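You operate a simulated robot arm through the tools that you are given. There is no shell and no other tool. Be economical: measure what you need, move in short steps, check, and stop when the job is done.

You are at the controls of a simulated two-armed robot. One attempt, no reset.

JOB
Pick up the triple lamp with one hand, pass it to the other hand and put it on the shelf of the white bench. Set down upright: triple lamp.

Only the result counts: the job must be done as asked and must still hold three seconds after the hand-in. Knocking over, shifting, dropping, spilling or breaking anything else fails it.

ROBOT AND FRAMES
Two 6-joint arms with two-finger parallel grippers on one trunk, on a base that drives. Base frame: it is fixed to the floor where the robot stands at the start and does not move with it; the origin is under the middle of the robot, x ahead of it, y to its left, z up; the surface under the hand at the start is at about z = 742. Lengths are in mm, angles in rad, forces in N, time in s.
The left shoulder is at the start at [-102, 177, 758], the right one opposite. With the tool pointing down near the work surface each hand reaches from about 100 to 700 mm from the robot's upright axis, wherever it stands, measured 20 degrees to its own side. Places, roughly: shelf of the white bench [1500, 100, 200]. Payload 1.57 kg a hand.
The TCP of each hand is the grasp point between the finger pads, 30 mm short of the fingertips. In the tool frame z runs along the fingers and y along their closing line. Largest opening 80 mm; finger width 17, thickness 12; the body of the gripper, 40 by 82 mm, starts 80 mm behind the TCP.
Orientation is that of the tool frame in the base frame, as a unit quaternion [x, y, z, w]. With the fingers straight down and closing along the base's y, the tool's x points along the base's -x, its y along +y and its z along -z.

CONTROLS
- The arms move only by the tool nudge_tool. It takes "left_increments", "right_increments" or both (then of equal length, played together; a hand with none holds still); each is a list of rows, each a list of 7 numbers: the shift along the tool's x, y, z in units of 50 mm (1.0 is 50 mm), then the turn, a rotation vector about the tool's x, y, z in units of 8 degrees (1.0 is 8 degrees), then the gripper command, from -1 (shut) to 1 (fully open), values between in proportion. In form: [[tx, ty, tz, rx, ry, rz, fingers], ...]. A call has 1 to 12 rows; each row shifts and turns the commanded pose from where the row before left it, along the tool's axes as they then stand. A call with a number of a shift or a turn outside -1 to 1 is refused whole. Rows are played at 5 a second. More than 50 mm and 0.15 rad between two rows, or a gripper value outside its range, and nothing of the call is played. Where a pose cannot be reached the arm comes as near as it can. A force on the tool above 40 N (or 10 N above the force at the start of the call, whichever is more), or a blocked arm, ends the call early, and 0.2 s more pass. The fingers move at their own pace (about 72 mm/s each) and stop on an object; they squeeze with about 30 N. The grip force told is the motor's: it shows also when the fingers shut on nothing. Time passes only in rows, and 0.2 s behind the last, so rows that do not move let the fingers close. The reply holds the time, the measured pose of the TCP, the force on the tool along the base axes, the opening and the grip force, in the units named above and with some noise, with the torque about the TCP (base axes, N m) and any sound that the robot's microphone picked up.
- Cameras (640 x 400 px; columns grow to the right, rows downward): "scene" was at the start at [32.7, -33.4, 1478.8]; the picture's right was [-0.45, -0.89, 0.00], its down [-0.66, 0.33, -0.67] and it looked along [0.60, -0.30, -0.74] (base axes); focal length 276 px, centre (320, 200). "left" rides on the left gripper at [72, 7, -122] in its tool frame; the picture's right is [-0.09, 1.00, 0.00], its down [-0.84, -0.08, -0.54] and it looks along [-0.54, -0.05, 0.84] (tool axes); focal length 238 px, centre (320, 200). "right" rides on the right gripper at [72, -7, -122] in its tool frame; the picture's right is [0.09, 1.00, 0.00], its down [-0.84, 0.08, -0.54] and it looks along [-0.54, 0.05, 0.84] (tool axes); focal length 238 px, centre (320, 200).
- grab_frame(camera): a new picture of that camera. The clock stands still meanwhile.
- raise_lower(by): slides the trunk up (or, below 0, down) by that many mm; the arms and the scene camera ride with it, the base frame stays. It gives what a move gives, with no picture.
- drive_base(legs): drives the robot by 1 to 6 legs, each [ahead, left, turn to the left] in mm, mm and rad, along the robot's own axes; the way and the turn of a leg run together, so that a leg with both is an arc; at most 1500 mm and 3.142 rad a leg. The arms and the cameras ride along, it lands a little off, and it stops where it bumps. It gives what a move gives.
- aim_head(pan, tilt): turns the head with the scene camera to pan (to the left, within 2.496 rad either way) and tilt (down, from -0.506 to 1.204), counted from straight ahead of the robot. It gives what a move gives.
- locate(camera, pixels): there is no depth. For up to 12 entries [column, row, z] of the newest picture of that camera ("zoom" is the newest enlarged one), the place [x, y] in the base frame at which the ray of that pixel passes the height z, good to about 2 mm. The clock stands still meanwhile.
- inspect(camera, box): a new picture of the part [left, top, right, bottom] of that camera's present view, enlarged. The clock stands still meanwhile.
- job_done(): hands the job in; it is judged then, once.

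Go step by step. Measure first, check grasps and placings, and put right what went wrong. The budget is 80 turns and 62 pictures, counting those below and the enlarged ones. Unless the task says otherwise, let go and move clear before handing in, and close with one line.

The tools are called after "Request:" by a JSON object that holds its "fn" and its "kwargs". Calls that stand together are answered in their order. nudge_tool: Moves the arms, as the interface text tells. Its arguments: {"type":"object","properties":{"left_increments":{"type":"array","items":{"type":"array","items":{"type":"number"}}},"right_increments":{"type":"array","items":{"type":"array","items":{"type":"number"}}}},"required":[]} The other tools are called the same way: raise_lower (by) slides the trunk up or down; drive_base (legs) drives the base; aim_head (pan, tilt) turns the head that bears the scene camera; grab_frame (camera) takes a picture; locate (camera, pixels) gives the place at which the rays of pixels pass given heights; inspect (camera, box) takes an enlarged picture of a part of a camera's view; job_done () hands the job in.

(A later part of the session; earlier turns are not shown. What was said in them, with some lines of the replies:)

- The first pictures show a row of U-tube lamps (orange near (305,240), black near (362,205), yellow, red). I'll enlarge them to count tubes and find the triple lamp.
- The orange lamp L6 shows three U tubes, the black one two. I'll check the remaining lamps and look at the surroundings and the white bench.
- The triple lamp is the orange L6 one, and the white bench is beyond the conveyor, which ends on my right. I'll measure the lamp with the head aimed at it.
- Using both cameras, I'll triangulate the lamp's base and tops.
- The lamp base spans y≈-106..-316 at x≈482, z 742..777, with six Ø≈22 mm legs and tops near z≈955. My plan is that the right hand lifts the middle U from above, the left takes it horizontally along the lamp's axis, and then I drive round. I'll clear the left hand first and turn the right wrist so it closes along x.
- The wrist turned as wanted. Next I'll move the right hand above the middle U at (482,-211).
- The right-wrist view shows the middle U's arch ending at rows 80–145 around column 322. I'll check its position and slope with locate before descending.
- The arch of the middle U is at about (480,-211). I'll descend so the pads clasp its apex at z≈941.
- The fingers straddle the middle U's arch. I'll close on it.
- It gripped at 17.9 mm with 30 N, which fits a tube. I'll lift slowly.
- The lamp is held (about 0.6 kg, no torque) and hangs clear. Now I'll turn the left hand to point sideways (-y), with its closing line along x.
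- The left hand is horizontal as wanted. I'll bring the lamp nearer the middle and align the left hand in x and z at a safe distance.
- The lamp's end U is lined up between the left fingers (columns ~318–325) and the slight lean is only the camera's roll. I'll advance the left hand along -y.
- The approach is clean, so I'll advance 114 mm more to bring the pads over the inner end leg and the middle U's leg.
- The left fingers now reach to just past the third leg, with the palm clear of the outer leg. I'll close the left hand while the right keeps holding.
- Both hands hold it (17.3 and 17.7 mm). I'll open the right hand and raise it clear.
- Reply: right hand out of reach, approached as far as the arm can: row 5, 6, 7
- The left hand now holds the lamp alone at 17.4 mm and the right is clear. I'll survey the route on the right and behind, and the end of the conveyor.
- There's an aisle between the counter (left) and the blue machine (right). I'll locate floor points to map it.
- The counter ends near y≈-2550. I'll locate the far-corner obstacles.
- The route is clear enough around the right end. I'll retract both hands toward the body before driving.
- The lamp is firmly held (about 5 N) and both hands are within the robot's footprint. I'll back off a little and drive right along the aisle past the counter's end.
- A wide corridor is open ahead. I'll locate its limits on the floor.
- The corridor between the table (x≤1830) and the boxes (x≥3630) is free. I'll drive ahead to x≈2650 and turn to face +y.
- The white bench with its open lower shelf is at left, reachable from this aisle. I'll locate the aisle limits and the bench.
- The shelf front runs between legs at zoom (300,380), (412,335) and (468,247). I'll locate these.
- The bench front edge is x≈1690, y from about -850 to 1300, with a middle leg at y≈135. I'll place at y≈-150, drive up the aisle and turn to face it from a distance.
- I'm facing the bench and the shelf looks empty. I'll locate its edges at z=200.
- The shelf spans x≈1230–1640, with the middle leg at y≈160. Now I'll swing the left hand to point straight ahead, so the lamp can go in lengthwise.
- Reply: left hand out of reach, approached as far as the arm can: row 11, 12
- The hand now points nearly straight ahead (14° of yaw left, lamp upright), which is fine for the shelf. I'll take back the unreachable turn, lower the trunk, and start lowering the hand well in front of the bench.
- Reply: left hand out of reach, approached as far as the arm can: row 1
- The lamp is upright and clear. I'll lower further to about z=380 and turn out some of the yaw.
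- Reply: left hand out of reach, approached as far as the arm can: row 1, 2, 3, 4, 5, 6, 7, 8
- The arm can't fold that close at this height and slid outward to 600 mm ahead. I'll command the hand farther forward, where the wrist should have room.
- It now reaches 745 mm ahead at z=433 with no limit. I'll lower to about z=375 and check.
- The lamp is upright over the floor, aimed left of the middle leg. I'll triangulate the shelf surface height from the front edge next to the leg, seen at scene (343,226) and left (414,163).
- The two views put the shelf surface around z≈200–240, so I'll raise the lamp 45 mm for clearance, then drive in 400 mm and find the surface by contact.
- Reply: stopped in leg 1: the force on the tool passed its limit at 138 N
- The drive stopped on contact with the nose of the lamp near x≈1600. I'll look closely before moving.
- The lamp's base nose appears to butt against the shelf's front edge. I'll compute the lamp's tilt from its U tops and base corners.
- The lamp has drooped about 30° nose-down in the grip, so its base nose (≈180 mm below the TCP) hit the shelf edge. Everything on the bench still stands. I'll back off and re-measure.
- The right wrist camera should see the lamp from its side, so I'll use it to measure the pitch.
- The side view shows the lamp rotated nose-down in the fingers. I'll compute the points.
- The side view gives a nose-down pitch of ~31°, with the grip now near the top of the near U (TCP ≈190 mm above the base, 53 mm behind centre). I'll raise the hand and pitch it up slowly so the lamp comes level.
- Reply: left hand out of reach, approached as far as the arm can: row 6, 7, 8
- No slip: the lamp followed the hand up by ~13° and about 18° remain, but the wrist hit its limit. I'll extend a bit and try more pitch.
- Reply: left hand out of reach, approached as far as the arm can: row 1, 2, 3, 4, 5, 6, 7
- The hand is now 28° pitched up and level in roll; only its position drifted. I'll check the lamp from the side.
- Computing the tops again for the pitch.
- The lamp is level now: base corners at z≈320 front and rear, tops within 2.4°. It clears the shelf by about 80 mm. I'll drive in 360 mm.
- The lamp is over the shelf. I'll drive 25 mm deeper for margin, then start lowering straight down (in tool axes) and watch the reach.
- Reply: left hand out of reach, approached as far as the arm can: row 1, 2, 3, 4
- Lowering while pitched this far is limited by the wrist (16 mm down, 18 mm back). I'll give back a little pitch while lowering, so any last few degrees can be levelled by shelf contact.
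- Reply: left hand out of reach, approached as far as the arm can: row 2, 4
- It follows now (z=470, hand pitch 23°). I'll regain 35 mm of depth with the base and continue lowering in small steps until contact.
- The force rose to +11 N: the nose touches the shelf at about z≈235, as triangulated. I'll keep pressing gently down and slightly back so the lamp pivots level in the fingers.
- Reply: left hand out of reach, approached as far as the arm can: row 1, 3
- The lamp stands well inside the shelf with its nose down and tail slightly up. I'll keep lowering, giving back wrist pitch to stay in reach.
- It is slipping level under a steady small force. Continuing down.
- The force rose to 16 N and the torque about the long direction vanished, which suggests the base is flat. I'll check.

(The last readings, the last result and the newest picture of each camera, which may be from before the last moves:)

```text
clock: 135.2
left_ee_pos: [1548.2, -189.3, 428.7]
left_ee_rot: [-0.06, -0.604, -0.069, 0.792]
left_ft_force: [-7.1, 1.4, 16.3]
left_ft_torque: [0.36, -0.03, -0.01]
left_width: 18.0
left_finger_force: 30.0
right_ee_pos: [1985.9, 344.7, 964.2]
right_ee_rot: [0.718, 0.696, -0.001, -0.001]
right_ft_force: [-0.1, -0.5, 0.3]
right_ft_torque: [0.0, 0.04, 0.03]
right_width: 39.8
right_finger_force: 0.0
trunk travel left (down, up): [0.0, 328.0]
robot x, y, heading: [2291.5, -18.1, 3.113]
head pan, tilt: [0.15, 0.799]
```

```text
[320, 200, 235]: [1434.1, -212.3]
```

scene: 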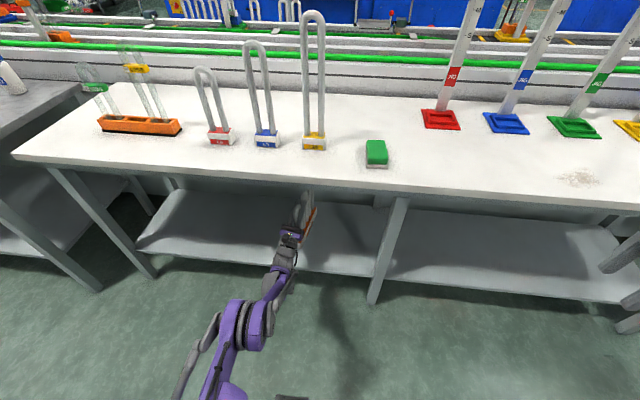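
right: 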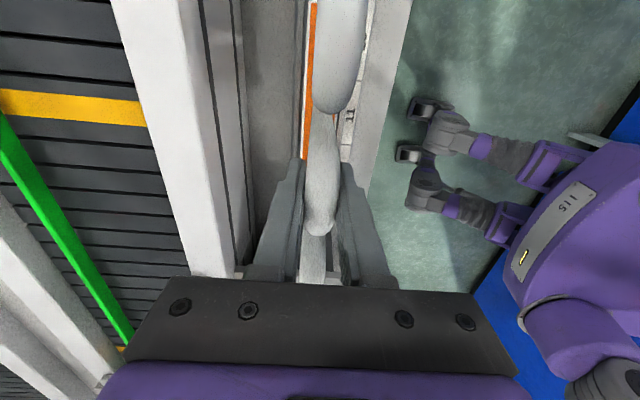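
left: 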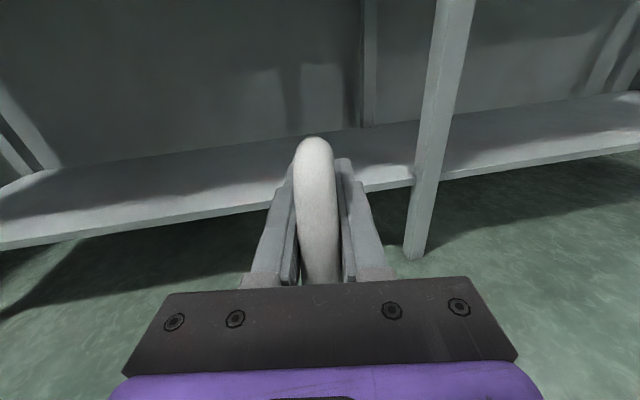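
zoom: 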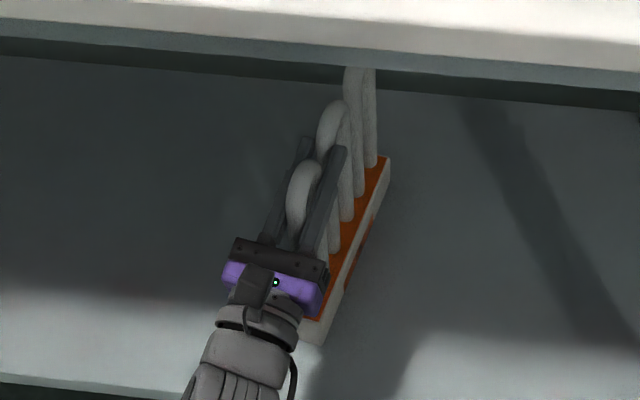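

Checking base length at z≈270 for levelness.

Request:
{"fn": "locate", "kwargs": {"camera": "zoom", "pixels": [[390, 157, 270], [330, 319, 270], [322, 345, 235], [322, 345, 245], [322, 345, 225], [390, 180, 235], [305, 319, 270], [305, 340, 235]]}}

```text
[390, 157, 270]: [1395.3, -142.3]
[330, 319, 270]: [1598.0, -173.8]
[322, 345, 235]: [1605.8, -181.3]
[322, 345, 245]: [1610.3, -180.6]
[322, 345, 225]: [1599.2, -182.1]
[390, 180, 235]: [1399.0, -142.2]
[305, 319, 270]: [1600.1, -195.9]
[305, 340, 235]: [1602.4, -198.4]
```

The base measures 205 mm long at level height, so it stands flat well inside the shelf (x≈1395–1605). I'll relieve the press slightly and open the fingers.

Request:
{"fn": "nudge_tool", "kwargs": {"left_increments": [[0.03, 0, 0.01, 0, 0, 0, -1], [0, 0, 0, 0, 0, 0, -0.4], [0, 0, 0, 0, 0, 0, 0], [0, 0, 0, 0, 0, 0, 1], [0, 0, 0, 0, 0, 0, 1], [0, 0, 0, 0, 0, 0, 1]]}}

Request:
{"fn": "inspect", "kwargs": {"camera": "scene", "box": [250, 190, 350, 280]}}

```text
clock: 136.6
left_ee_pos: [1546.1, -188.0, 429.1]
left_ee_rot: [-0.061, -0.605, -0.071, 0.79]
left_ft_force: [-1.1, -0.1, 0.3]
left_ft_torque: [0.01, 0.03, 0.0]
left_width: 80.2
left_finger_force: 0.0
right_ee_pos: [1985.6, 344.3, 963.5]
right_ee_rot: [0.718, 0.696, -0.001, 0.001]
right_ft_force: [-0.3, 0.4, 0.5]
right_ft_torque: [-0.03, 0.02, -0.02]
right_width: 40.2
right_finger_force: 0.1
trunk travel left (down, up): [0.0, 328.0]
robot x, y, heading: [2294.0, -18.7, 3.113]
head pan, tilt: [0.15, 0.799]
```

```text
4.44 times, centred on (300, 235) of scene
```

zoom: 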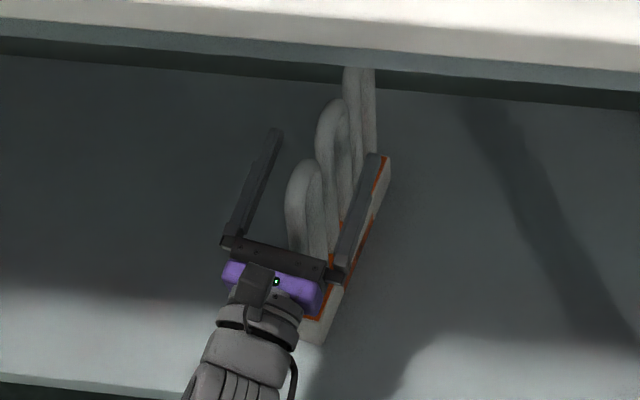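

The hand is free of load and the lamp stands upright. I'll back out along the lamp's axis.

Request:
{"fn": "drive_base", "kwargs": {"legs": [[-220, 34, 0], [-250, 0, 0]]}}

Request:
{"fn": "grab_frame", "kwargs": {"camera": "scene"}}

```text
clock: 139.8
left_ee_pos: [2017.3, -238.7, 428.4]
left_ee_rot: [-0.059, -0.605, -0.068, 0.791]
left_ft_force: [-0.2, 0.4, -0.3]
left_ft_torque: [0.0, -0.04, -0.05]
left_width: 79.9
left_finger_force: 0.0
right_ee_pos: [2452.8, 297.1, 963.2]
right_ee_rot: [0.717, 0.697, 0.0, 0.0]
right_ft_force: [-0.3, -0.2, 0.8]
right_ft_torque: [0.0, 0.01, -0.03]
right_width: 39.9
right_finger_force: 0.1
trunk travel left (down, up): [0.0, 328.0]
robot x, y, heading: [2764.8, -63.9, 3.112]
head pan, tilt: [0.15, 0.799]
```

```text
2 pictures are left
```

scene: 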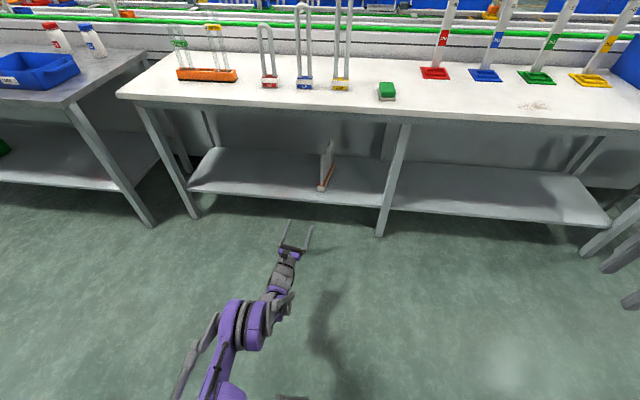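

The lamp stands upright on the shelf at (327,165), both hands are clear, and the lamps on the bench top still stand. I'm handing in.

Request:
{"fn": "job_done", "kwargs": {}}

```text
The job is handed in.
```

The triple lamp (orange, L6) was picked up with the right hand, passed to the left and set upright on the white bench's shelf. On the way in, the lamp drooped in the grip and its base hit the shelf's front edge at 138 N. I backed off and levelled it, and no damage showed in the pictures.
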